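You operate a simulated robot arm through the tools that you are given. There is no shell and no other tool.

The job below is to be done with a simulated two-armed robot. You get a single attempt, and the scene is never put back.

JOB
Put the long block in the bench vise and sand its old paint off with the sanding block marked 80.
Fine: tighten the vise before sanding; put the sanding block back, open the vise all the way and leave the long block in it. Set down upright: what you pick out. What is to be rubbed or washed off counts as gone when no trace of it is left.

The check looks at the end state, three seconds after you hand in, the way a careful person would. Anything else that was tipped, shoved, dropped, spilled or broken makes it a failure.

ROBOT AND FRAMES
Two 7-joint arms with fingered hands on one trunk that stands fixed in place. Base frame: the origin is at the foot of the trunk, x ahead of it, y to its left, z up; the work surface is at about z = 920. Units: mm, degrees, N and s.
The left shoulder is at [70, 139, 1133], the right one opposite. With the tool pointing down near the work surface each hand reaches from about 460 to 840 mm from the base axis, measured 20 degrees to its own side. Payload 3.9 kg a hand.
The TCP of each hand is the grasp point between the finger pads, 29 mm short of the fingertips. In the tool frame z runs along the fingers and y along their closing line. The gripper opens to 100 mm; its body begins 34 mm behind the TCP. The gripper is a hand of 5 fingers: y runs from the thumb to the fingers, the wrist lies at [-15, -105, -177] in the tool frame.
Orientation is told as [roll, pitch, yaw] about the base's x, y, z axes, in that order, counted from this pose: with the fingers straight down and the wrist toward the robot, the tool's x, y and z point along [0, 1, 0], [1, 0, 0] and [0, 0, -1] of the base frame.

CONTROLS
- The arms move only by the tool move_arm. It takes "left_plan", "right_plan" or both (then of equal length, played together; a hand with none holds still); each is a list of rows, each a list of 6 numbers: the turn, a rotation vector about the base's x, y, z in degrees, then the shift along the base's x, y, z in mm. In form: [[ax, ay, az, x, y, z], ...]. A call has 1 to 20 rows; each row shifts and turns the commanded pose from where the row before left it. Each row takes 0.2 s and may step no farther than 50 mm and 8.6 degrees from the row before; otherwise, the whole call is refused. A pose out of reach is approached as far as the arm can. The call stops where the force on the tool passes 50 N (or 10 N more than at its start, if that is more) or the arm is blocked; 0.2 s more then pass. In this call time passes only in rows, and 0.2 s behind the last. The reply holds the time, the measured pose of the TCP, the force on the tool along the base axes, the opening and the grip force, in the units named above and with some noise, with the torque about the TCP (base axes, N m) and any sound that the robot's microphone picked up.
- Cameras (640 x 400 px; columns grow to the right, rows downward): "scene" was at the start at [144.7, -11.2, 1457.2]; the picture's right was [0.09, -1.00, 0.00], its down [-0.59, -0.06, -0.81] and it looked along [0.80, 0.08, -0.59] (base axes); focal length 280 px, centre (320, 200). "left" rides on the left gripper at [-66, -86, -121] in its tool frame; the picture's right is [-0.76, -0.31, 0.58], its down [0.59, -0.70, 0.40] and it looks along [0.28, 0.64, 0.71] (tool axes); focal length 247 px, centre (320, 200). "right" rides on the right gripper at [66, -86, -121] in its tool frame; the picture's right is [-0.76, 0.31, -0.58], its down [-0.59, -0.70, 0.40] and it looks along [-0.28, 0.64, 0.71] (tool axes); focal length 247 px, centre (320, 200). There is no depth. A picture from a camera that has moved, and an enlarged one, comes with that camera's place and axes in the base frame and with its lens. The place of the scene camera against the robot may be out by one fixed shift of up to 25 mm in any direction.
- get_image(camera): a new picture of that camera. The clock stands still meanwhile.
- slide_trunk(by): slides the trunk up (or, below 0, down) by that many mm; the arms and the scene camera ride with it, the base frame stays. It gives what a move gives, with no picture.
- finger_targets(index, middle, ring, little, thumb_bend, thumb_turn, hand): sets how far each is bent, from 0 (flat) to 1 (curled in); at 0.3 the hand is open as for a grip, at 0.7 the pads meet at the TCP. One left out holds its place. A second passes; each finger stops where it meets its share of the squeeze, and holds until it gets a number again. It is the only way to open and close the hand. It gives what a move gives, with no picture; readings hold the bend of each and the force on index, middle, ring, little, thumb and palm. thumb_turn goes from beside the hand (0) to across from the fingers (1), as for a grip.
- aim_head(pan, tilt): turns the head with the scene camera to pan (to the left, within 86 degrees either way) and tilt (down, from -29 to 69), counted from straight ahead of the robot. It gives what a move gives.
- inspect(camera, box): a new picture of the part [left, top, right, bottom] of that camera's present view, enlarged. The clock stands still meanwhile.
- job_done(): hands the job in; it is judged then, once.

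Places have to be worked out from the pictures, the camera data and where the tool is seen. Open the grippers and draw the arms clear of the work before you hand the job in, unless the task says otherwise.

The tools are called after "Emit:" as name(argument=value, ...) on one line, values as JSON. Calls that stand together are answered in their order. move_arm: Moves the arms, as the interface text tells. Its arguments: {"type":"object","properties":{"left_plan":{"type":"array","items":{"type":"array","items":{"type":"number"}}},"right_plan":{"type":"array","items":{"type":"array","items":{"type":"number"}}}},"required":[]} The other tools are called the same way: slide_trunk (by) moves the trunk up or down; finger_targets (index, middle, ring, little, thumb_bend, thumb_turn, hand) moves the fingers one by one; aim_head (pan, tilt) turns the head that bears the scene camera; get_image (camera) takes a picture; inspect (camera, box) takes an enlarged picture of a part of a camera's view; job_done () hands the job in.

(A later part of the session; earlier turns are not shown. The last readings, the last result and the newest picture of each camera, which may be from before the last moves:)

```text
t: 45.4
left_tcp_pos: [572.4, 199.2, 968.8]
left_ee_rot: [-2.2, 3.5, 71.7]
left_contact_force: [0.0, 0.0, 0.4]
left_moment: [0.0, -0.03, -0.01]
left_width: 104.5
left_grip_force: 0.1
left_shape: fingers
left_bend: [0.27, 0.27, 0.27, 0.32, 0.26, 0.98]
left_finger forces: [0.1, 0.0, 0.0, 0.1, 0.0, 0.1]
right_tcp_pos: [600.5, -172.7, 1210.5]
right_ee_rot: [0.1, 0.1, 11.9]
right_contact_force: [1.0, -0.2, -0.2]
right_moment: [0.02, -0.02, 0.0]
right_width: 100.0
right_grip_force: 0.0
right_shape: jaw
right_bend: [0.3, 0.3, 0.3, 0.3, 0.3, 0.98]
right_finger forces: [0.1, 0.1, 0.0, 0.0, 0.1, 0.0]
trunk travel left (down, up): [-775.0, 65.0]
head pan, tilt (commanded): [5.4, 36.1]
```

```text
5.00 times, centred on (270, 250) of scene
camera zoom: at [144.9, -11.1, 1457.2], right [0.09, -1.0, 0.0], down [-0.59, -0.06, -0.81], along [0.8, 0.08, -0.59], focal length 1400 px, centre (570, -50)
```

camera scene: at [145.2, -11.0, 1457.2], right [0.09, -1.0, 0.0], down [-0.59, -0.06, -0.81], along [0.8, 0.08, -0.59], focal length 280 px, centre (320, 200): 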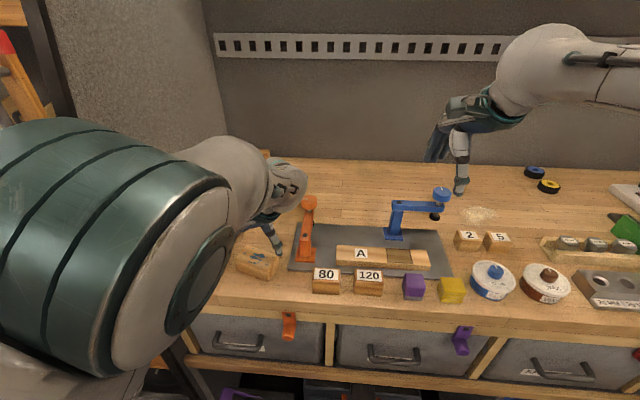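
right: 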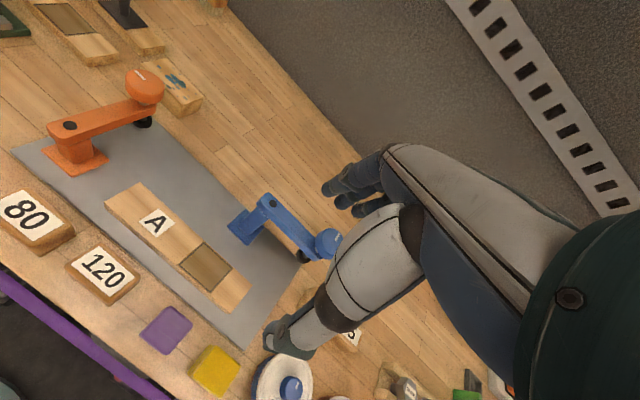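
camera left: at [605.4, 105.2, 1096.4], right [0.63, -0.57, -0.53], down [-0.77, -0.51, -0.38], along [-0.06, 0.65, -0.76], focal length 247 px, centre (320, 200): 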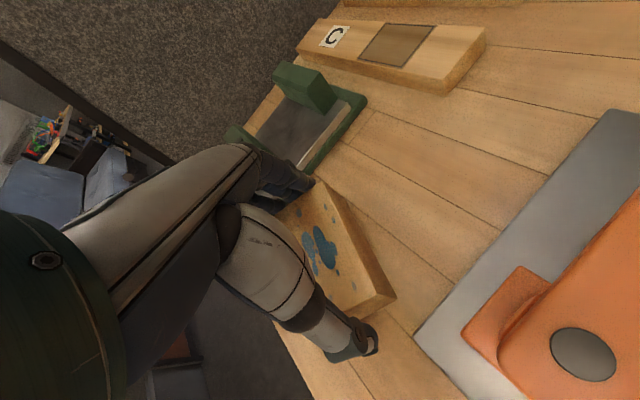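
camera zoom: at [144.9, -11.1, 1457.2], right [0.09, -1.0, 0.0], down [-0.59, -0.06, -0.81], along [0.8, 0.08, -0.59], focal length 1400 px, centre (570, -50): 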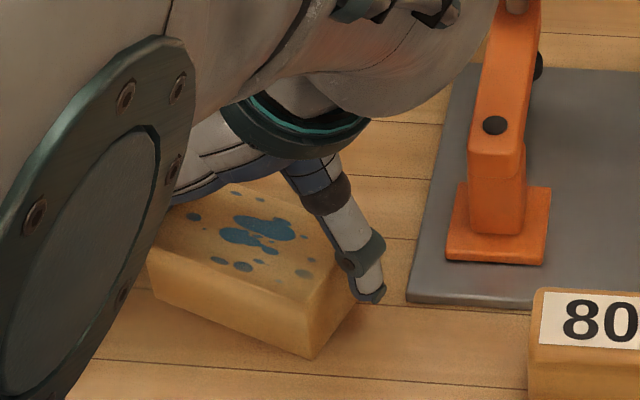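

The thumb is just outside the right end. I lower 10 mm more and close thumb, middle and ring fingers on the ends.

Emit:
move_arm(left_plan=[[0, 0, 0, 0, 0, -6], [0, 0, 0, 0, 0, -5]])

Emit:
finger_targets(hand="left", middle=0.5, ring=0.5, thumb_bend=0.5)

Emit:
get_image(camera="left")

Emit:
inspect(camera="scene", box=[230, 210, 310, 290])

```text
t: 46.0
left_tcp_pos: [572.4, 198.1, 955.4]
left_ee_rot: [-2.0, 3.5, 72.0]
left_contact_force: [0.1, 0.7, 1.6]
left_moment: [0.03, 0.0, 0.0]
left_width: 105.2
left_grip_force: 0.5
left_shape: fingers
left_bend: [0.27, 0.27, 0.27, 0.32, 0.26, 0.98]
left_finger forces: [1.3, 0.0, 0.0, 0.0, 0.0, 0.0]
right_tcp_pos: [598.3, -172.6, 1209.8]
right_ee_rot: [0.0, -0.1, 11.9]
right_contact_force: [0.1, 0.0, -1.7]
right_moment: [-0.01, -0.02, 0.02]
right_width: 99.9
right_grip_force: 0.0
right_shape: jaw
right_bend: [0.3, 0.3, 0.3, 0.3, 0.3, 0.98]
right_finger forces: [0.1, 0.0, 0.0, 0.0, 0.0, 0.1]
trunk travel left (down, up): [-775.0, 65.0]
head pan, tilt (commanded): [5.4, 36.1]
```

```text
t: 47.0
left_tcp_pos: [570.2, 199.4, 954.0]
left_ee_rot: [-1.8, 3.1, 72.2]
left_contact_force: [6.2, -3.4, 22.8]
left_moment: [0.96, -0.17, -0.26]
left_width: 99.9
left_grip_force: 25.9
left_shape: fingers
left_bend: [0.27, 0.39, 0.43, 0.32, 0.41, 0.94]
left_finger forces: [0.7, 24.8, 8.3, 0.0, 19.1, 0.1]
right_tcp_pos: [598.0, -174.4, 1210.8]
right_ee_rot: [0.1, -0.2, 11.8]
right_contact_force: [-0.4, -0.2, -0.7]
right_moment: [0.01, -0.01, 0.0]
right_width: 99.8
right_grip_force: 0.0
right_shape: jaw
right_bend: [0.3, 0.3, 0.3, 0.3, 0.3, 0.98]
right_finger forces: [0.1, 0.1, 0.0, 0.1, 0.0, 0.0]
trunk travel left (down, up): [-775.0, 65.0]
head pan, tilt (commanded): [5.4, 36.1]
```

```text
taken
camera left: at [604.9, 105.7, 1083.0], right [0.63, -0.56, -0.53], down [-0.77, -0.51, -0.38], along [-0.06, 0.65, -0.76], focal length 247 px, centre (320, 200)
```

left: 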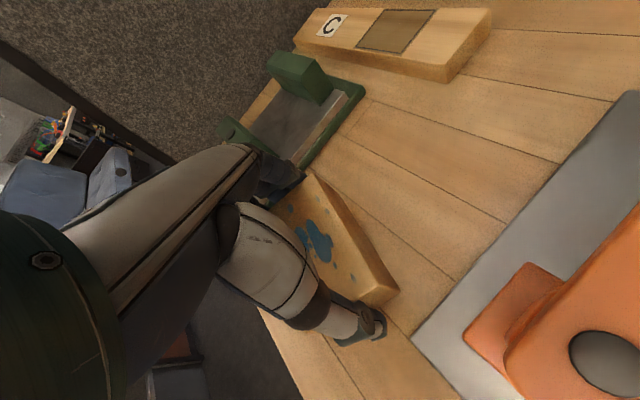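

```text
5.00 times, centred on (270, 250) of scene
camera zoom: at [142.6, -13.4, 1457.7], right [0.09, -1.0, 0.0], down [-0.59, -0.05, -0.81], along [0.81, 0.08, -0.59], focal length 1400 px, centre (570, -50)
```

zoom: 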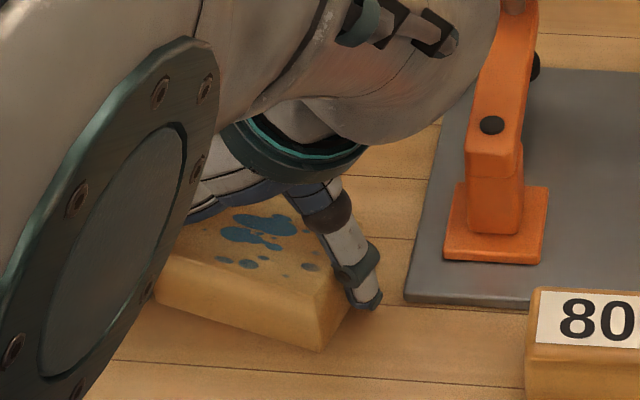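

The grip holds, but there is 23 N pressing up on the hand, so a fingertip or the block is pushed down on the bench. I lift slowly a few millimetres to relieve it and look at the readings.

Emit:
move_arm(left_plan=[[0, 0, 0, 0, 0, 4], [0, 0, 0, 0, 0, 4]])

Emit:
inspect(camera="scene", box=[230, 210, 310, 290])

```text
t: 47.6
left_tcp_pos: [567.4, 200.9, 953.6]
left_ee_rot: [-0.9, 3.4, 72.5]
left_contact_force: [3.8, -4.7, 15.9]
left_moment: [0.64, -0.2, -0.14]
left_width: 99.4
left_grip_force: 20.2
left_shape: fingers
left_bend: [0.26, 0.39, 0.47, 0.32, 0.42, 0.95]
left_finger forces: [1.6, 19.6, 3.8, 0.0, 16.0, 0.0]
right_tcp_pos: [597.8, -174.9, 1211.3]
right_ee_rot: [0.1, -0.2, 11.8]
right_contact_force: [-0.1, 0.7, -0.3]
right_moment: [0.0, -0.01, -0.03]
right_width: 99.9
right_grip_force: 0.2
right_shape: jaw
right_bend: [0.3, 0.3, 0.3, 0.3, 0.3, 0.98]
right_finger forces: [0.0, 0.2, 0.1, 0.0, 0.0, 0.1]
trunk travel left (down, up): [-775.0, 65.0]
head pan, tilt (commanded): [5.4, 36.1]
```

```text
5.00 times, centred on (270, 250) of scene
camera zoom: at [142.8, -13.4, 1457.3], right [0.09, -1.0, 0.0], down [-0.59, -0.05, -0.81], along [0.8, 0.08, -0.59], focal length 1400 px, centre (570, -50)
```

zoom: 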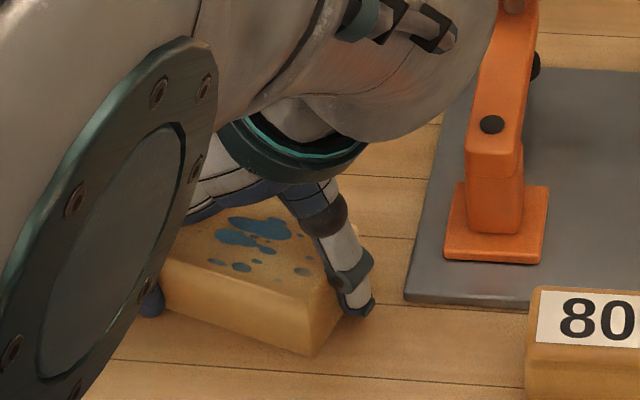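

The upward push fell from 23 to 16 N with the lift, so the hand is still pressing on the bench through the grip. I keep lifting in small steps.

Emit:
move_arm(left_plan=[[0, 0, 0, 0, 0, 4], [0, 0, 0, 0, 0, 4]])

Emit:
inspect(camera="scene", box=[230, 210, 310, 290])

Emit:
get_image(camera="left")

```text
t: 48.2
left_tcp_pos: [567.5, 206.2, 958.5]
left_ee_rot: [-0.5, 3.6, 72.6]
left_contact_force: [0.2, -0.3, -1.6]
left_moment: [0.0, 0.02, 0.03]
left_width: 98.6
left_grip_force: 15.4
left_shape: fingers
left_bend: [0.26, 0.39, 0.47, 0.32, 0.43, 0.95]
left_finger forces: [1.9, 8.7, 5.5, 0.0, 14.3, 0.0]
right_tcp_pos: [599.7, -172.0, 1208.7]
right_ee_rot: [0.0, 0.0, 11.9]
right_contact_force: [0.5, 0.6, -0.4]
right_moment: [0.04, 0.0, 0.0]
right_width: 99.5
right_grip_force: 0.0
right_shape: jaw
right_bend: [0.3, 0.3, 0.3, 0.3, 0.3, 0.98]
right_finger forces: [0.0, 0.1, 0.1, 0.1, 0.1, 0.0]
trunk travel left (down, up): [-775.0, 65.0]
head pan, tilt (commanded): [5.4, 36.1]
```

```text
5.00 times, centred on (270, 250) of scene
camera zoom: at [145.0, -10.8, 1457.0], right [0.09, -1.0, 0.0], down [-0.59, -0.06, -0.81], along [0.8, 0.08, -0.59], focal length 1400 px, centre (570, -50)
```

zoom: 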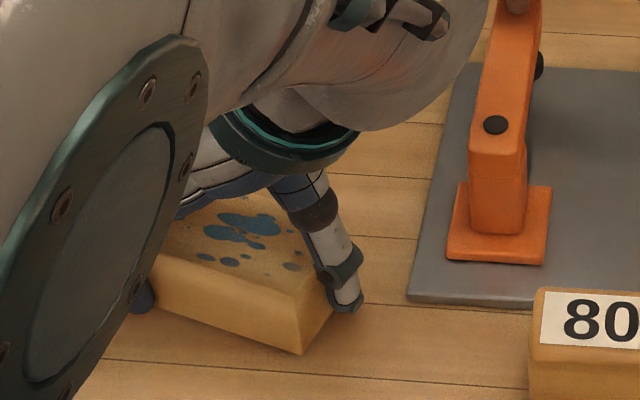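

```text
taken
camera left: at [605.0, 111.7, 1085.8], right [0.62, -0.55, -0.55], down [-0.78, -0.52, -0.36], along [-0.09, 0.65, -0.75], focal length 247 px, centre (320, 200)
```

left: 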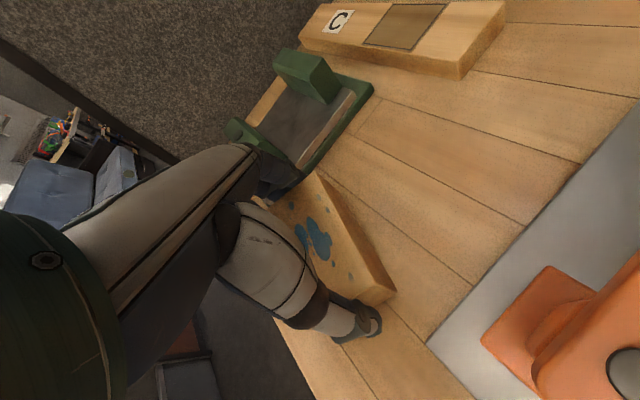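

The block is off the bench (−1.6 N) and held with 15 N by its ends. I lift it to clear the vise jaws.

Emit:
move_arm(left_plan=[[0, 0, 0, 0, 0, 15], [0, 0, 0, 0, 0, 20], [0, 0, 0, 0, 0, 20], [0, 0, 0, 0, 0, 20]])

Emit:
get_image(camera="left")

Emit:
get_image(camera="scene")

```text
t: 49.2
left_tcp_pos: [568.2, 203.1, 1040.4]
left_ee_rot: [-0.9, 2.7, 71.3]
left_contact_force: [0.5, -0.4, -0.8]
left_moment: [-0.01, 0.01, -0.01]
left_width: 98.5
left_grip_force: 15.1
left_shape: fingers
left_bend: [0.26, 0.39, 0.47, 0.32, 0.43, 0.95]
left_finger forces: [1.7, 8.9, 5.5, 0.0, 14.2, 0.1]
right_tcp_pos: [598.0, -173.3, 1209.6]
right_ee_rot: [0.0, -0.1, 11.9]
right_contact_force: [0.8, 0.3, 0.2]
right_moment: [0.03, 0.0, -0.04]
right_width: 99.9
right_grip_force: 0.0
right_shape: jaw
right_bend: [0.3, 0.3, 0.3, 0.3, 0.3, 0.98]
right_finger forces: [0.1, 0.0, 0.0, 0.0, 0.0, 0.0]
trunk travel left (down, up): [-775.0, 65.0]
head pan, tilt (commanded): [5.4, 36.1]
```

```text
taken
camera left: at [602.6, 106.7, 1167.1], right [0.62, -0.56, -0.55], down [-0.78, -0.5, -0.37], along [-0.06, 0.66, -0.75], focal length 247 px, centre (320, 200)
```

left: 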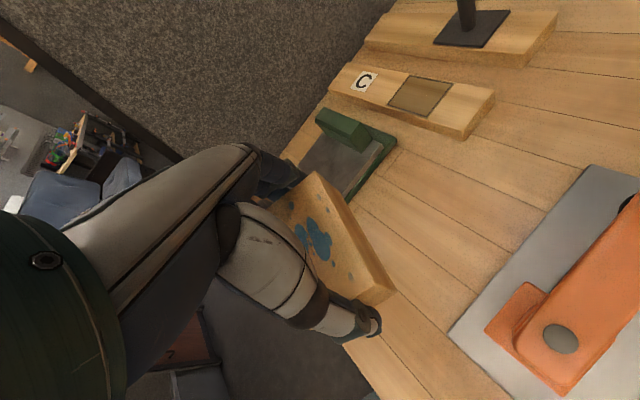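

```text
taken
camera scene: at [144.4, -11.1, 1457.2], right [0.09, -1.0, 0.0], down [-0.59, -0.06, -0.81], along [0.8, 0.08, -0.59], focal length 280 px, centre (320, 200)
```

scene: 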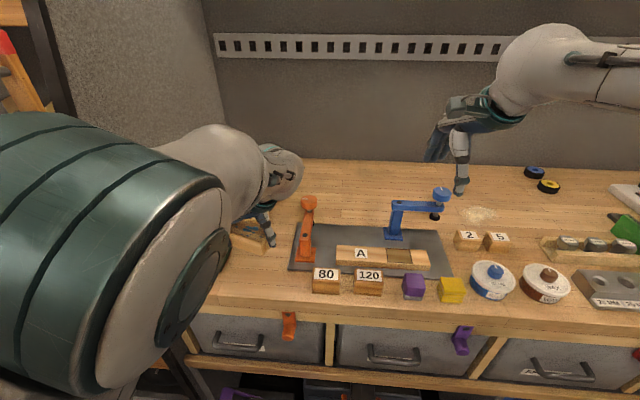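

The block is held firmly. I enlarge the hand view to see how the block sits in the hand before turning toward the vise.

Emit:
inspect(camera="left", box=[260, 150, 420, 350])

```text
2.00 times, centred on (340, 250) of left
camera zoom: at [602.6, 106.7, 1167.1], right [0.62, -0.56, -0.55], down [-0.78, -0.5, -0.37], along [-0.06, 0.66, -0.75], focal length 494 px, centre (280, 100)
```

zoom: 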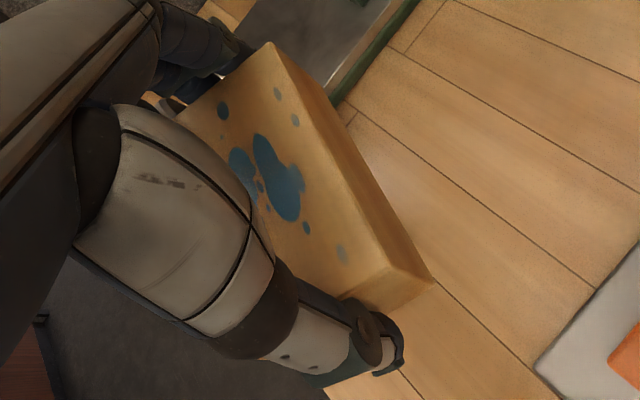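

In the hand the block is centred within ~2 mm and turned ≈1.8° relative to the fingers. I now carry it over the vise gap, turning the hand to ≈88°.

Emit:
move_arm(left_plan=[[0, 0, 3.6, 12, 26, 0], [0, 0, 3.6, 12, 26, 0], [0, 0, 3.6, 12, 26, 0], [0, 0, 3.6, 12, 26, 0], [0, 0, 3.6, 11, 26, 0]])

Emit:
get_image(camera="left")

Emit:
get_image(camera="scene")

```text
t: 50.4
left_tcp_pos: [629.9, 319.7, 1038.8]
left_ee_rot: [0.1, 0.0, 87.4]
left_contact_force: [0.5, 1.0, -0.9]
left_moment: [0.01, 0.0, -0.02]
left_width: 98.1
left_grip_force: 14.8
left_shape: fingers
left_bend: [0.26, 0.39, 0.47, 0.32, 0.43, 0.95]
left_finger forces: [1.8, 9.0, 5.2, 0.0, 14.0, 0.0]
right_tcp_pos: [599.7, -172.7, 1209.2]
right_ee_rot: [-0.3, 0.0, 11.9]
right_contact_force: [-0.4, 1.4, -0.2]
right_moment: [-0.04, 0.01, 0.01]
right_width: 99.7
right_grip_force: 0.0
right_shape: jaw
right_bend: [0.3, 0.3, 0.3, 0.3, 0.3, 0.98]
right_finger forces: [0.1, 0.1, 0.0, 0.0, 0.1, 0.0]
trunk travel left (down, up): [-775.0, 65.0]
head pan, tilt (commanded): [5.4, 36.1]
```

```text
taken
camera left: at [689.9, 230.7, 1160.1], right [0.74, -0.34, -0.58], down [-0.62, -0.68, -0.4], along [-0.26, 0.66, -0.71], focal length 247 px, centre (320, 200)
```

left: 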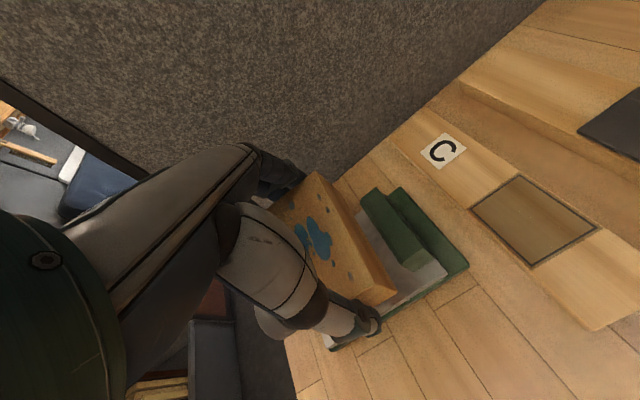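

```text
taken
camera scene: at [146.0, -9.7, 1457.1], right [0.09, -1.0, 0.0], down [-0.59, -0.06, -0.81], along [0.8, 0.08, -0.59], focal length 280 px, centre (320, 200)
```

scene: 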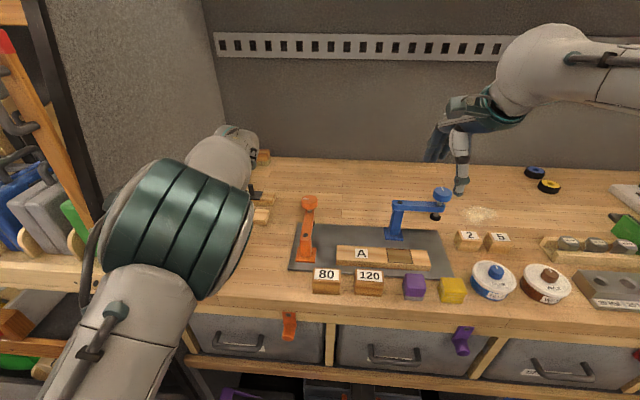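

The hand is exact here. I apply the small tilt that makes the block level again, correct yaw to ≈88.2 and shift to TCP [627, 333].

Emit:
move_arm(left_plan=[[-1.6, 3.2, 0.8, -3, 13.3, 0]])

Emit:
inspect(camera="left", box=[260, 150, 480, 370])

Emit:
get_image(camera="right")

```text
t: 50.8
left_tcp_pos: [625.4, 332.5, 1037.5]
left_ee_rot: [3.3, 1.6, 88.3]
left_contact_force: [0.6, 0.0, -0.6]
left_moment: [0.01, -0.01, 0.01]
left_width: 98.1
left_grip_force: 15.3
left_shape: fingers
left_bend: [0.26, 0.39, 0.47, 0.32, 0.43, 0.95]
left_finger forces: [1.8, 9.0, 5.2, 0.1, 14.1, 0.1]
right_tcp_pos: [599.5, -171.1, 1209.3]
right_ee_rot: [-0.2, 0.0, 11.9]
right_contact_force: [-0.5, 0.0, 1.1]
right_moment: [-0.01, 0.02, -0.02]
right_width: 100.0
right_grip_force: 0.2
right_shape: jaw
right_bend: [0.3, 0.3, 0.3, 0.3, 0.3, 0.98]
right_finger forces: [0.0, 0.0, 0.0, 0.1, 0.0, 0.0]
trunk travel left (down, up): [-775.0, 65.0]
head pan, tilt (commanded): [5.4, 36.1]
```

```text
1.82 times, centred on (370, 260) of left
camera zoom: at [695.4, 247.6, 1158.9], right [0.71, -0.35, -0.61], down [-0.63, -0.69, -0.34], along [-0.3, 0.63, -0.71], focal length 449 px, centre (229, 91)
```

zoom: 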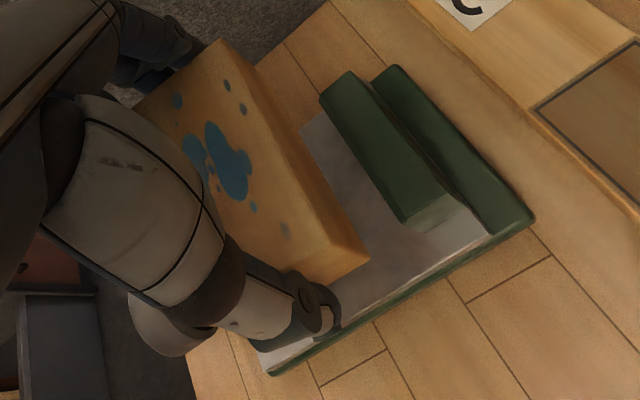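

```text
taken
camera right: at [503.3, -124.1, 1330.3], right [0.46, -0.68, 0.58], down [-0.57, -0.72, -0.4], along [0.69, -0.15, -0.71], focal length 247 px, centre (320, 200)
```

right: 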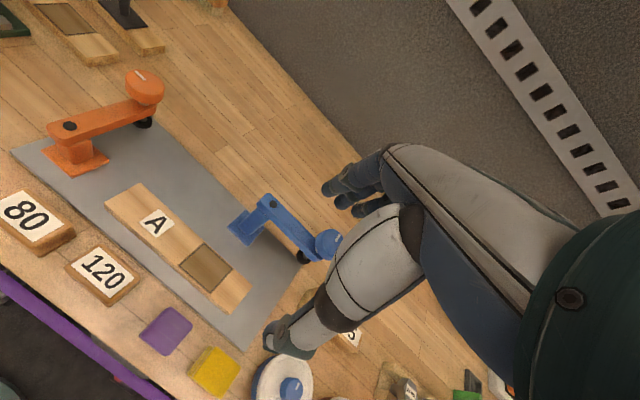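

The reported angles show that roll and pitch are counted before yaw, so the tilt I want is [−0.7, 3.4, 88.2]; I apply the correcting rotation.

Emit:
move_arm(left_plan=[[-1.8, -3.9, 0, 1.5, 0.5, 0]])

Emit:
inspect(camera="left", box=[260, 150, 480, 370])

```text
t: 51.2
left_tcp_pos: [627.2, 332.3, 1039.5]
left_ee_rot: [-0.9, 3.3, 88.0]
left_contact_force: [0.2, 0.4, -1.5]
left_moment: [0.01, 0.02, 0.02]
left_width: 98.1
left_grip_force: 15.1
left_shape: fingers
left_bend: [0.26, 0.39, 0.47, 0.32, 0.43, 0.95]
left_finger forces: [1.7, 9.0, 5.2, 0.0, 14.0, 0.0]
right_tcp_pos: [598.2, -172.0, 1210.7]
right_ee_rot: [0.0, -0.1, 11.9]
right_contact_force: [0.1, -0.6, 0.5]
right_moment: [0.03, -0.03, 0.0]
right_width: 99.7
right_grip_force: 0.1
right_shape: jaw
right_bend: [0.3, 0.3, 0.3, 0.3, 0.3, 0.98]
right_finger forces: [0.0, 0.0, 0.1, 0.0, 0.0, 0.1]
trunk travel left (down, up): [-775.0, 65.0]
head pan, tilt (commanded): [5.4, 36.1]
```

```text
1.82 times, centred on (370, 260) of left
camera zoom: at [687.0, 251.2, 1167.5], right [0.75, -0.36, -0.55], down [-0.61, -0.71, -0.37], along [-0.25, 0.61, -0.75], focal length 449 px, centre (229, 91)
```

zoom: 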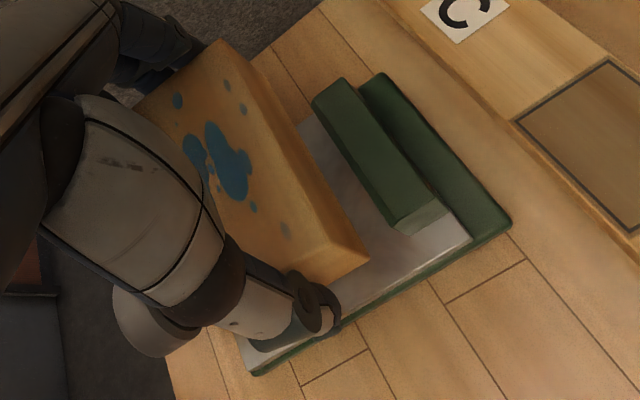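

Tilt is now as at the grip. I lower until the block's bottom is just above the jaw tops and check the alignment with the gap.

Emit:
move_arm(left_plan=[[0, 0, 0, 0, 0, -15], [0, 0, 0, 0, 0, -12]])

Emit:
inspect(camera="left", box=[260, 150, 480, 370])

Emit:
inspect(camera="scene", box=[150, 170, 290, 300])

```text
t: 51.8
left_tcp_pos: [627.2, 332.5, 1010.9]
left_ee_rot: [-0.9, 3.3, 88.0]
left_contact_force: [0.2, 0.5, -0.7]
left_moment: [0.01, 0.04, 0.01]
left_width: 98.2
left_grip_force: 14.9
left_shape: fingers
left_bend: [0.26, 0.39, 0.47, 0.32, 0.43, 0.95]
left_finger forces: [1.7, 8.9, 5.2, 0.1, 14.0, 0.0]
right_tcp_pos: [598.9, -172.2, 1209.8]
right_ee_rot: [0.0, 0.1, 11.9]
right_contact_force: [-0.6, 1.1, -0.9]
right_moment: [-0.03, 0.01, -0.02]
right_width: 100.0
right_grip_force: 0.1
right_shape: jaw
right_bend: [0.3, 0.3, 0.3, 0.3, 0.3, 0.98]
right_finger forces: [0.0, 0.1, 0.0, 0.0, 0.0, 0.1]
trunk travel left (down, up): [-775.0, 65.0]
head pan, tilt (commanded): [5.4, 36.1]
```

```text
1.82 times, centred on (370, 260) of left
camera zoom: at [687.5, 252.1, 1139.8], right [0.75, -0.36, -0.55], down [-0.61, -0.71, -0.37], along [-0.25, 0.61, -0.75], focal length 449 px, centre (229, 91)
```

zoom: 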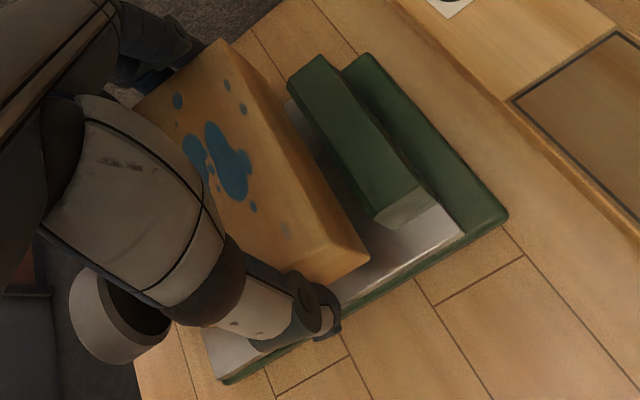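

```text
3.08 times, centred on (220, 235) of scene
camera zoom: at [145.0, -10.9, 1457.2], right [0.09, -1.0, 0.0], down [-0.59, -0.06, -0.81], along [0.8, 0.08, -0.59], focal length 862 px, centre (628, 92)
```

zoom: 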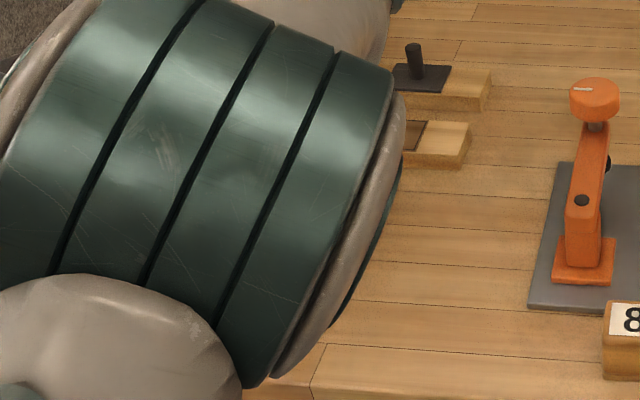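

The block (x≈603–653, y≈287–375, bottom ≈978) lines up within the gap (597–658) with 5 mm to spare on both sides. I lower it between the jaws to a few mm above the plate.

Emit:
move_arm(left_plan=[[0, 0, 0, 0, 0, -10], [0, 0, 0, 0, 0, -10], [0, 0, 0, 0, 0, -8]])

Emit:
inspect(camera="left", box=[260, 150, 480, 370])

```text
t: 52.6
left_tcp_pos: [625.8, 334.2, 984.0]
left_ee_rot: [-0.9, 3.3, 88.3]
left_contact_force: [0.5, 5.0, 1.8]
left_moment: [0.19, 0.11, -0.18]
left_width: 98.1
left_grip_force: 18.1
left_shape: fingers
left_bend: [0.26, 0.39, 0.46, 0.32, 0.43, 0.96]
left_finger forces: [2.5, 10.8, 10.0, 0.0, 13.2, 0.1]
right_tcp_pos: [600.1, -172.3, 1210.1]
right_ee_rot: [0.0, 0.0, 11.9]
right_contact_force: [-0.2, 0.0, 0.5]
right_moment: [-0.04, 0.0, 0.01]
right_width: 99.9
right_grip_force: 0.0
right_shape: jaw
right_bend: [0.3, 0.3, 0.3, 0.3, 0.3, 0.98]
right_finger forces: [0.0, 0.0, 0.0, 0.1, 0.0, 0.0]
trunk travel left (down, up): [-775.0, 65.0]
head pan, tilt (commanded): [5.4, 36.1]
```

```text
1.82 times, centred on (370, 260) of left
camera zoom: at [686.7, 253.2, 1111.4], right [0.75, -0.36, -0.55], down [-0.61, -0.71, -0.37], along [-0.25, 0.61, -0.75], focal length 449 px, centre (229, 91)
```

zoom: 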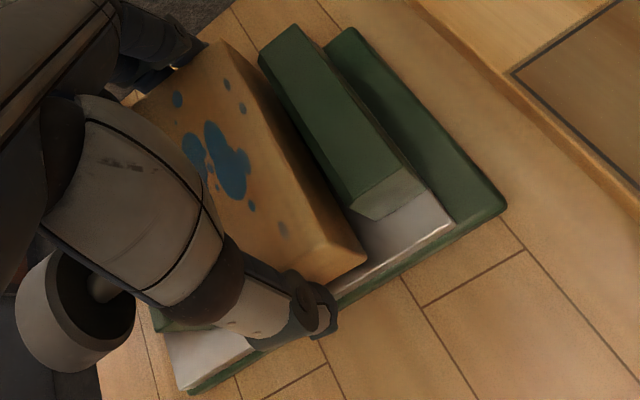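

Ring force rose to 10 N with a push along +y: the ring finger (bend 0.46) overlaps the moving jaw's left end. I bring the index finger onto the block's end instead and take the ring finger away.

Emit:
finger_targets(hand="left", index=0.45)

Emit:
finger_targets(hand="left", ring=0.28)

Emit:
inspect(camera="left", box=[260, 150, 480, 370])

```text
t: 53.6
left_tcp_pos: [626.2, 334.3, 982.8]
left_ee_rot: [-0.9, 3.4, 88.1]
left_contact_force: [-0.5, 6.5, 2.1]
left_moment: [0.25, 0.1, -0.16]
left_width: 95.9
left_grip_force: 23.7
left_shape: fingers
left_bend: [0.28, 0.4, 0.46, 0.32, 0.42, 0.96]
left_finger forces: [11.4, 8.5, 11.0, 0.1, 17.4, 0.1]
right_tcp_pos: [599.5, -171.7, 1210.0]
right_ee_rot: [0.0, -0.1, 11.8]
right_contact_force: [0.0, 0.1, -0.1]
right_moment: [0.0, 0.0, 0.02]
right_width: 99.7
right_grip_force: 0.2
right_shape: jaw
right_bend: [0.3, 0.3, 0.3, 0.3, 0.3, 0.98]
right_finger forces: [0.1, 0.0, 0.0, 0.0, 0.0, 0.0]
trunk travel left (down, up): [-775.0, 65.0]
head pan, tilt (commanded): [5.4, 36.1]
```

```text
t: 54.6
left_tcp_pos: [625.7, 332.7, 983.4]
left_ee_rot: [-0.9, 3.3, 88.1]
left_contact_force: [0.2, 0.0, -0.9]
left_moment: [-0.03, -0.02, 0.01]
left_width: 95.9
left_grip_force: 18.1
left_shape: fingers
left_bend: [0.29, 0.4, 0.28, 0.32, 0.42, 0.96]
left_finger forces: [10.1, 7.7, 0.0, 0.1, 18.4, 0.1]
right_tcp_pos: [600.4, -173.8, 1210.1]
right_ee_rot: [-0.1, -0.1, 11.9]
right_contact_force: [0.6, -0.7, 0.1]
right_moment: [0.02, -0.03, 0.02]
right_width: 99.8
right_grip_force: 0.0
right_shape: jaw
right_bend: [0.3, 0.3, 0.3, 0.3, 0.3, 0.98]
right_finger forces: [0.0, 0.0, 0.0, 0.1, 0.0, 0.0]
trunk travel left (down, up): [-775.0, 65.0]
head pan, tilt (commanded): [5.4, 36.1]
```

```text
1.82 times, centred on (370, 260) of left
camera zoom: at [687.2, 252.0, 1111.3], right [0.75, -0.36, -0.55], down [-0.61, -0.71, -0.37], along [-0.25, 0.61, -0.75], focal length 449 px, centre (229, 91)
```

zoom: 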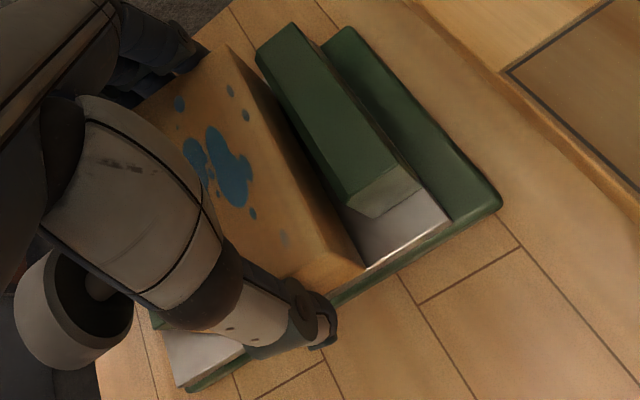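

The stray contact is gone and the grip is 18 N on index, middle and thumb. I lower in small steps and watch for the block touching the vise plate.

Emit:
move_arm(left_plan=[[0, 0, 0, 0, 0, -2], [0, 0, 0, 0, 0, -2]])

Emit:
inspect(camera="left", box=[260, 150, 480, 370])

```text
t: 55.2
left_tcp_pos: [626.6, 332.1, 979.8]
left_ee_rot: [-0.9, 3.3, 88.1]
left_contact_force: [0.5, 0.5, -0.4]
left_moment: [0.01, -0.04, 0.02]
left_width: 95.8
left_grip_force: 18.5
left_shape: fingers
left_bend: [0.29, 0.4, 0.28, 0.32, 0.42, 0.96]
left_finger forces: [10.5, 7.9, 0.1, 0.1, 18.5, 0.1]
right_tcp_pos: [599.1, -172.1, 1208.3]
right_ee_rot: [0.0, -0.1, 11.9]
right_contact_force: [0.8, 0.8, -0.6]
right_moment: [0.01, 0.01, 0.0]
right_width: 99.9
right_grip_force: 0.0
right_shape: jaw
right_bend: [0.3, 0.3, 0.3, 0.3, 0.3, 0.98]
right_finger forces: [0.0, 0.0, 0.1, 0.0, 0.0, 0.0]
trunk travel left (down, up): [-775.0, 65.0]
head pan, tilt (commanded): [5.4, 36.1]
```

```text
1.82 times, centred on (370, 260) of left
camera zoom: at [687.1, 251.2, 1107.6], right [0.75, -0.36, -0.55], down [-0.61, -0.71, -0.37], along [-0.25, 0.61, -0.75], focal length 449 px, centre (229, 91)
```

zoom: 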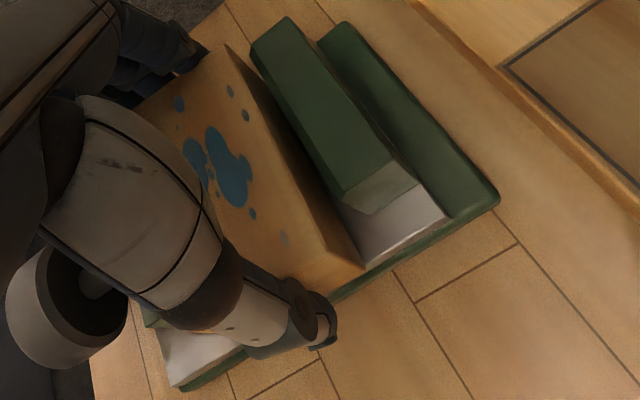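

Still free. I continue down in 2 mm steps.

Emit:
move_arm(left_plan=[[0, 0, 0, 0, 0, -2], [0, 0, 0, 0, 0, -2]])

```text
t: 55.8
left_tcp_pos: [626.0, 332.8, 978.6]
left_ee_rot: [-1.0, 3.2, 88.1]
left_contact_force: [-2.0, -1.3, 6.9]
left_moment: [0.32, -0.1, 0.09]
left_width: 96.4
left_grip_force: 18.7
left_shape: fingers
left_bend: [0.29, 0.4, 0.28, 0.32, 0.42, 0.96]
left_finger forces: [11.5, 7.5, 0.1, 0.0, 19.0, 0.1]
right_tcp_pos: [597.4, -172.8, 1210.0]
right_ee_rot: [0.1, -0.1, 11.9]
right_contact_force: [-0.7, -0.6, -0.3]
right_moment: [0.01, -0.05, 0.03]
right_width: 99.6
right_grip_force: 0.1
right_shape: jaw
right_bend: [0.3, 0.3, 0.3, 0.3, 0.3, 0.98]
right_finger forces: [0.1, 0.0, 0.0, 0.0, 0.0, 0.0]
trunk travel left (down, up): [-775.0, 65.0]
head pan, tilt (commanded): [5.4, 36.1]
```

The block touches first at its left end (moment shows contact ≈46 mm to the left), so it hangs ≈4° left-end-low. I raise 3 mm, level it by rotating +4° about x, then lower again gently.

Emit:
move_arm(left_plan=[[4, 0, 0, 0, 0, 3], [0, 0, 0, 0, 0, -2], [0, 0, 0, 0, 0, -1.5]])

Emit:
inspect(camera="left", box=[260, 150, 480, 370])

```text
t: 56.6
left_tcp_pos: [624.4, 331.8, 978.7]
left_ee_rot: [-1.0, -0.8, 88.1]
left_contact_force: [-0.2, -2.5, 14.4]
left_moment: [-0.79, -0.14, -0.07]
left_width: 96.6
left_grip_force: 20.9
left_shape: fingers
left_bend: [0.29, 0.41, 0.28, 0.32, 0.41, 0.96]
left_finger forces: [10.3, 7.6, 0.0, 0.1, 23.9, 0.1]
right_tcp_pos: [597.0, -174.0, 1210.7]
right_ee_rot: [0.1, -0.2, 11.8]
right_contact_force: [-0.3, 1.0, -0.5]
right_moment: [-0.02, 0.04, 0.0]
right_width: 99.8
right_grip_force: 0.1
right_shape: jaw
right_bend: [0.3, 0.3, 0.3, 0.3, 0.3, 0.98]
right_finger forces: [0.0, 0.0, 0.0, 0.0, 0.1, 0.0]
trunk travel left (down, up): [-775.0, 65.0]
head pan, tilt (commanded): [5.4, 36.1]
```

```text
1.82 times, centred on (370, 260) of left
camera zoom: at [685.5, 241.9, 1099.6], right [0.76, -0.32, -0.57], down [-0.6, -0.68, -0.42], along [-0.25, 0.66, -0.71], focal length 449 px, centre (229, 91)
```

zoom: 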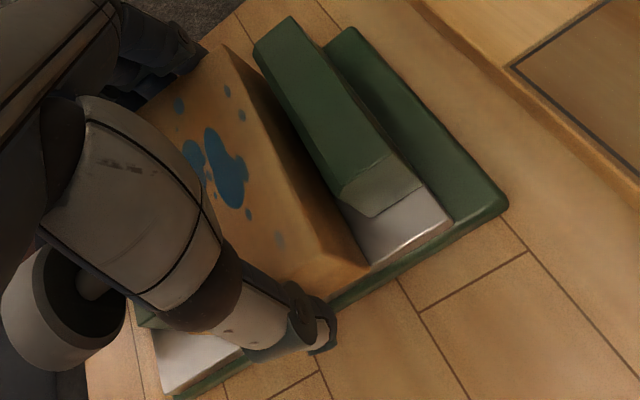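

Now the right end touches first, so the level pose is halfway; I rotate back 2° and settle the block onto the plate.

Emit:
move_arm(left_plan=[[-2, 0, 0, 0, 0, 1], [0, 0, 0, 0, 0, -0.5]])

```text
t: 57.2
left_tcp_pos: [625.3, 333.1, 978.5]
left_ee_rot: [-0.9, 1.3, 88.1]
left_contact_force: [-1.7, -1.8, 12.7]
left_moment: [-0.28, -0.19, -0.02]
left_width: 96.2
left_grip_force: 21.4
left_shape: fingers
left_bend: [0.29, 0.41, 0.28, 0.32, 0.41, 0.96]
left_finger forces: [11.2, 8.0, 0.0, 0.0, 22.7, 0.0]
right_tcp_pos: [596.5, -172.9, 1209.9]
right_ee_rot: [0.0, -0.2, 11.9]
right_contact_force: [-0.1, 0.7, -0.3]
right_moment: [0.0, -0.03, 0.0]
right_width: 99.9
right_grip_force: 0.1
right_shape: jaw
right_bend: [0.3, 0.3, 0.3, 0.3, 0.3, 0.98]
right_finger forces: [0.0, 0.0, 0.1, 0.1, 0.0, 0.0]
trunk travel left (down, up): [-775.0, 65.0]
head pan, tilt (commanded): [5.4, 36.1]
```

The load is now spread across the block's bottom, so it is seated on the plate. I open the fingers to release it.

Emit:
finger_targets(hand="left", index=0.24, middle=0.24, ring=0.24, little=0.26, thumb_bend=0.24)

Emit:
inspect(camera="left", box=[260, 150, 480, 370])

```text
t: 58.2
left_tcp_pos: [627.2, 333.6, 974.5]
left_ee_rot: [-0.8, 1.3, 88.1]
left_contact_force: [-0.1, 0.3, 0.1]
left_moment: [-0.02, 0.0, 0.02]
left_width: 109.3
left_grip_force: 0.1
left_shape: fingers
left_bend: [0.24, 0.24, 0.24, 0.26, 0.24, 0.98]
left_finger forces: [0.0, 0.0, 0.0, 0.0, 0.1, 0.0]
right_tcp_pos: [598.5, -171.4, 1208.5]
right_ee_rot: [-0.1, -0.1, 11.8]
right_contact_force: [-0.1, -0.8, -1.3]
right_moment: [0.01, 0.03, -0.03]
right_width: 99.8
right_grip_force: 0.1
right_shape: jaw
right_bend: [0.3, 0.3, 0.3, 0.3, 0.3, 0.98]
right_finger forces: [0.0, 0.0, 0.0, 0.0, 0.1, 0.0]
trunk travel left (down, up): [-775.0, 65.0]
head pan, tilt (commanded): [5.4, 36.1]
```

```text
1.82 times, centred on (370, 260) of left
camera zoom: at [687.6, 248.2, 1099.7], right [0.75, -0.34, -0.56], down [-0.61, -0.69, -0.39], along [-0.25, 0.63, -0.73], focal length 449 px, centre (229, 91)
```

zoom: 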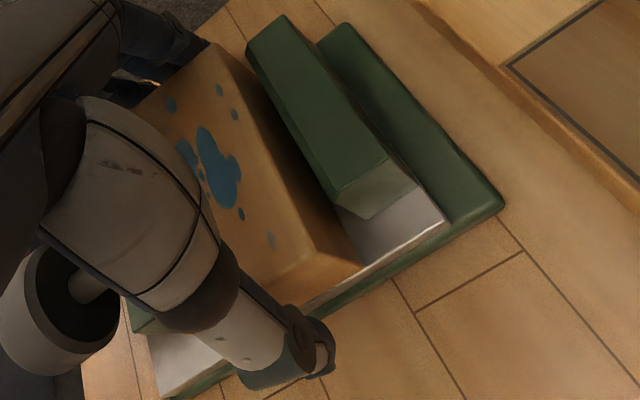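

Released, the block stands between the jaws. I raise the hand straight up.

Emit:
move_arm(left_plan=[[0, 0, 0, 0, 0, 12], [0, 0, 0, 0, 0, 20], [0, 0, 0, 0, 0, 30], [0, 0, 0, 0, 0, 35], [0, 0, 0, 0, 0, 35]])

Emit:
get_image(camera="left")

Emit:
inspect(camera="left", box=[300, 180, 500, 370])

```text
t: 59.4
left_tcp_pos: [626.4, 333.1, 1108.2]
left_ee_rot: [-0.8, 1.2, 88.2]
left_contact_force: [0.1, 0.1, -0.1]
left_moment: [0.0, -0.04, -0.01]
left_width: 109.3
left_grip_force: 0.0
left_shape: fingers
left_bend: [0.24, 0.24, 0.24, 0.26, 0.24, 0.98]
left_finger forces: [0.0, 0.1, 0.1, 0.0, 0.0, 0.1]
right_tcp_pos: [598.7, -172.1, 1209.7]
right_ee_rot: [0.0, -0.1, 11.9]
right_contact_force: [0.6, -0.1, -0.2]
right_moment: [0.01, 0.0, 0.01]
right_width: 99.9
right_grip_force: 0.0
right_shape: jaw
right_bend: [0.3, 0.3, 0.3, 0.3, 0.3, 0.98]
right_finger forces: [0.0, 0.0, 0.0, 0.0, 0.0, 0.0]
trunk travel left (down, up): [-775.0, 65.0]
head pan, tilt (commanded): [5.4, 36.1]
```

```text
taken
camera left: at [687.2, 247.8, 1233.4], right [0.75, -0.34, -0.56], down [-0.61, -0.69, -0.39], along [-0.25, 0.63, -0.73], focal length 247 px, centre (320, 200)
```

left: 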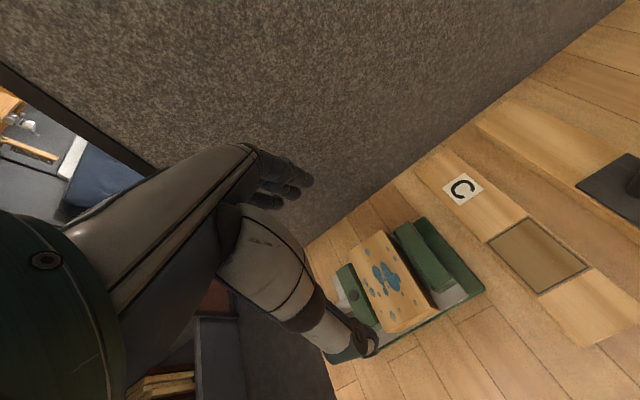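

```text
2.11 times, centred on (400, 275) of left
camera zoom: at [687.2, 247.8, 1233.4], right [0.75, -0.34, -0.56], down [-0.61, -0.69, -0.39], along [-0.25, 0.63, -0.73], focal length 520 px, centre (152, 42)
```

zoom: 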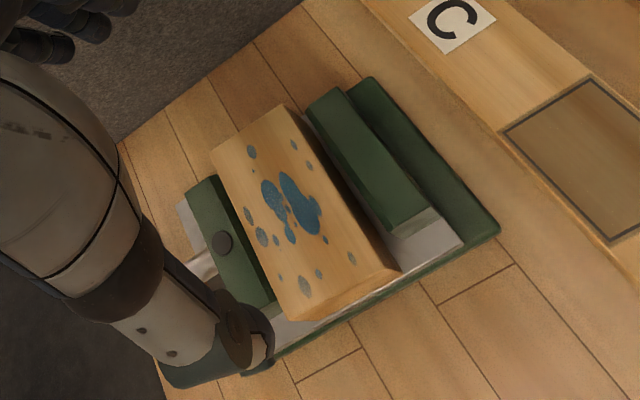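

The block sits in the vise: x≈602–652, y≈286–378, between jaws at 597 and ≈659. Next the vise knob: I move the hand above it (yaw 90) to look and to test reach.

Emit:
move_arm(left_plan=[[0.8, 0, 0.6, -20, 0, 0], [0.8, 0, 0.6, -20, 0, 0], [0, 0.4, 0.6, -20, 0, 0], [0, 0.4, 0, -20, 0, 0], [0, 0, 0, -18, 0, 0]])

Emit:
get_image(camera="left")

Emit:
get_image(camera="scene")

```text
t: 60.6
left_tcp_pos: [526.1, 343.4, 1100.1]
left_ee_rot: [0.3, 2.0, 91.5]
left_contact_force: [0.0, -0.4, 0.3]
left_moment: [0.02, 0.02, 0.01]
left_width: 109.5
left_grip_force: 0.0
left_shape: fingers
left_bend: [0.24, 0.24, 0.24, 0.26, 0.24, 0.98]
left_finger forces: [0.1, 0.1, 0.0, 0.1, 0.0, 0.1]
right_tcp_pos: [598.9, -171.9, 1209.8]
right_ee_rot: [0.0, -0.1, 11.9]
right_contact_force: [0.2, -0.4, -0.3]
right_moment: [0.0, 0.02, -0.02]
right_width: 100.0
right_grip_force: 0.0
right_shape: jaw
right_bend: [0.3, 0.3, 0.3, 0.3, 0.3, 0.98]
right_finger forces: [0.0, 0.0, 0.1, 0.0, 0.0, 0.1]
trunk travel left (down, up): [-775.0, 65.0]
head pan, tilt (commanded): [5.4, 36.1]
```

```text
taken
camera left: at [593.0, 263.3, 1224.0], right [0.76, -0.31, -0.57], down [-0.57, -0.73, -0.37], along [-0.3, 0.61, -0.73], focal length 247 px, centre (320, 200)
```

left: 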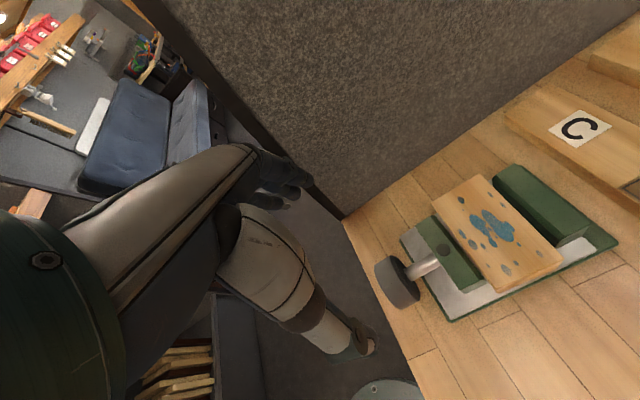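

```text
taken
camera scene: at [144.6, -10.7, 1457.2], right [0.09, -1.0, 0.0], down [-0.59, -0.06, -0.81], along [0.8, 0.08, -0.59], focal length 280 px, centre (320, 200)
```

scene: 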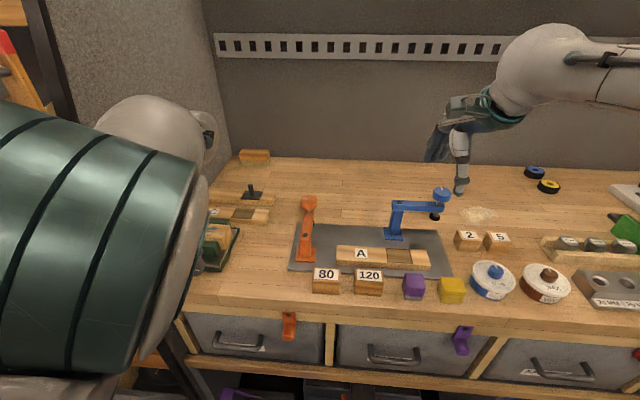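

I enlarge the knob in this view.

Emit:
inspect(camera="left", box=[350, 160, 580, 340])

```text
2.22 times, centred on (465, 250) of left
camera zoom: at [593.0, 263.3, 1224.0], right [0.76, -0.31, -0.57], down [-0.57, -0.73, -0.37], along [-0.3, 0.61, -0.73], focal length 549 px, centre (-2, 89)
```

zoom: 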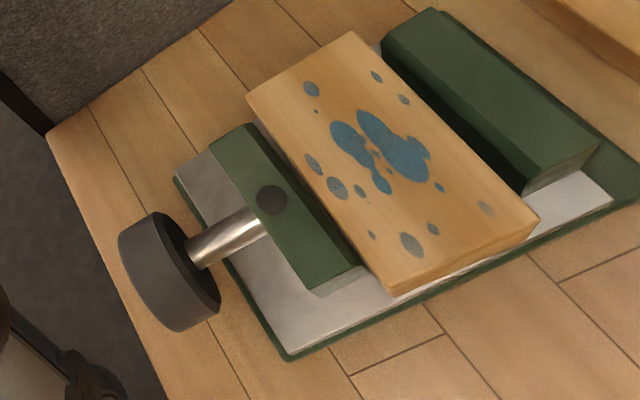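

The knob triangulates to x≈515–539, y≈332.5, centre z≈955, radius ≈26.5, only ~8 mm above the bench, so it must be turned in partial strokes with the fingertips. I test whether the hand can roll about the x axis here, first by −35°.

Emit:
move_arm(left_plan=[[-7, 0, 0, 0, -2, 0], [-7, 0, 0, 0, -2, 0], [-7, 0, 0, 0, -2, 0], [-7, 0, 0, 0, -2, 0], [-7, 0, 0, 0, -2, 0]])

Emit:
get_image(camera="scene")

```text
t: 61.8
left_tcp_pos: [529.3, 322.9, 1107.0]
left_ee_rot: [0.0, 34.9, 89.7]
left_contact_force: [0.8, 1.1, -0.3]
left_moment: [0.01, 0.03, -0.02]
left_width: 109.4
left_grip_force: 0.0
left_shape: fingers
left_bend: [0.24, 0.24, 0.24, 0.26, 0.24, 0.98]
left_finger forces: [0.0, 0.1, 0.0, 0.0, 0.1, 0.1]
right_tcp_pos: [600.1, -169.5, 1210.2]
right_ee_rot: [-0.1, 0.1, 12.0]
right_contact_force: [0.0, 0.1, 0.5]
right_moment: [-0.04, 0.02, 0.0]
right_width: 99.9
right_grip_force: 0.1
right_shape: jaw
right_bend: [0.3, 0.3, 0.3, 0.3, 0.3, 0.98]
right_finger forces: [0.1, 0.1, 0.0, 0.0, 0.0, 0.0]
trunk travel left (down, up): [-775.0, 65.0]
head pan, tilt (commanded): [5.4, 36.1]
```

```text
taken
camera scene: at [144.9, -9.3, 1457.2], right [0.09, -1.0, 0.0], down [-0.59, -0.06, -0.81], along [0.8, 0.08, -0.59], focal length 280 px, centre (320, 200)
```

scene: 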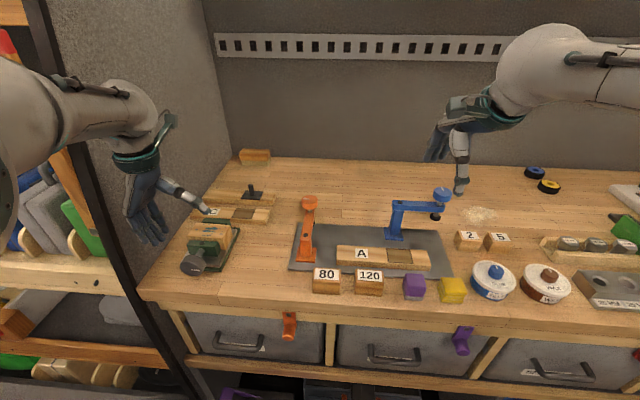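

−35° is reached exactly. Now I test the other side, to about +30°.

Emit:
move_arm(left_plan=[[8, 0, 0, 0, 0, 0], [8, 0, 0, 0, 0, 0], [8, 0, 0, 0, 0, 0], [8, 0, 0, 0, 0, 0], [8, 0, 0, 0, 0, 0], [8, 0, 0, 0, 0, 0], [8, 0, 0, 0, 0, 0], [8, 0, 0, 0, 0, 0]])

Emit:
get_image(camera="scene")

```text
t: 63.6
left_tcp_pos: [526.1, 333.6, 1104.4]
left_ee_rot: [-0.1, -26.7, 91.7]
left_contact_force: [0.5, 1.0, -0.1]
left_moment: [-0.02, 0.01, -0.02]
left_width: 109.4
left_grip_force: 0.1
left_shape: fingers
left_bend: [0.24, 0.24, 0.24, 0.26, 0.24, 0.98]
left_finger forces: [0.1, 0.1, 0.0, 0.0, 0.0, 0.0]
right_tcp_pos: [599.3, -172.9, 1210.5]
right_ee_rot: [-0.1, 0.0, 11.8]
right_contact_force: [-0.2, 0.2, 0.3]
right_moment: [0.01, 0.01, 0.0]
right_width: 99.9
right_grip_force: 0.1
right_shape: jaw
right_bend: [0.3, 0.3, 0.3, 0.3, 0.3, 0.98]
right_finger forces: [0.0, 0.1, 0.0, 0.0, 0.0, 0.0]
trunk travel left (down, up): [-775.0, 65.0]
head pan, tilt (commanded): [5.4, 36.1]
```

```text
taken
camera scene: at [145.0, -11.7, 1457.2], right [0.09, -1.0, 0.0], down [-0.59, -0.06, -0.81], along [0.8, 0.08, -0.59], focal length 280 px, centre (320, 200)
```

scene: 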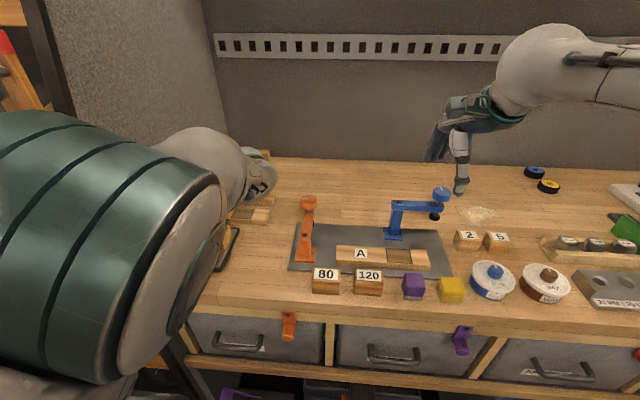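

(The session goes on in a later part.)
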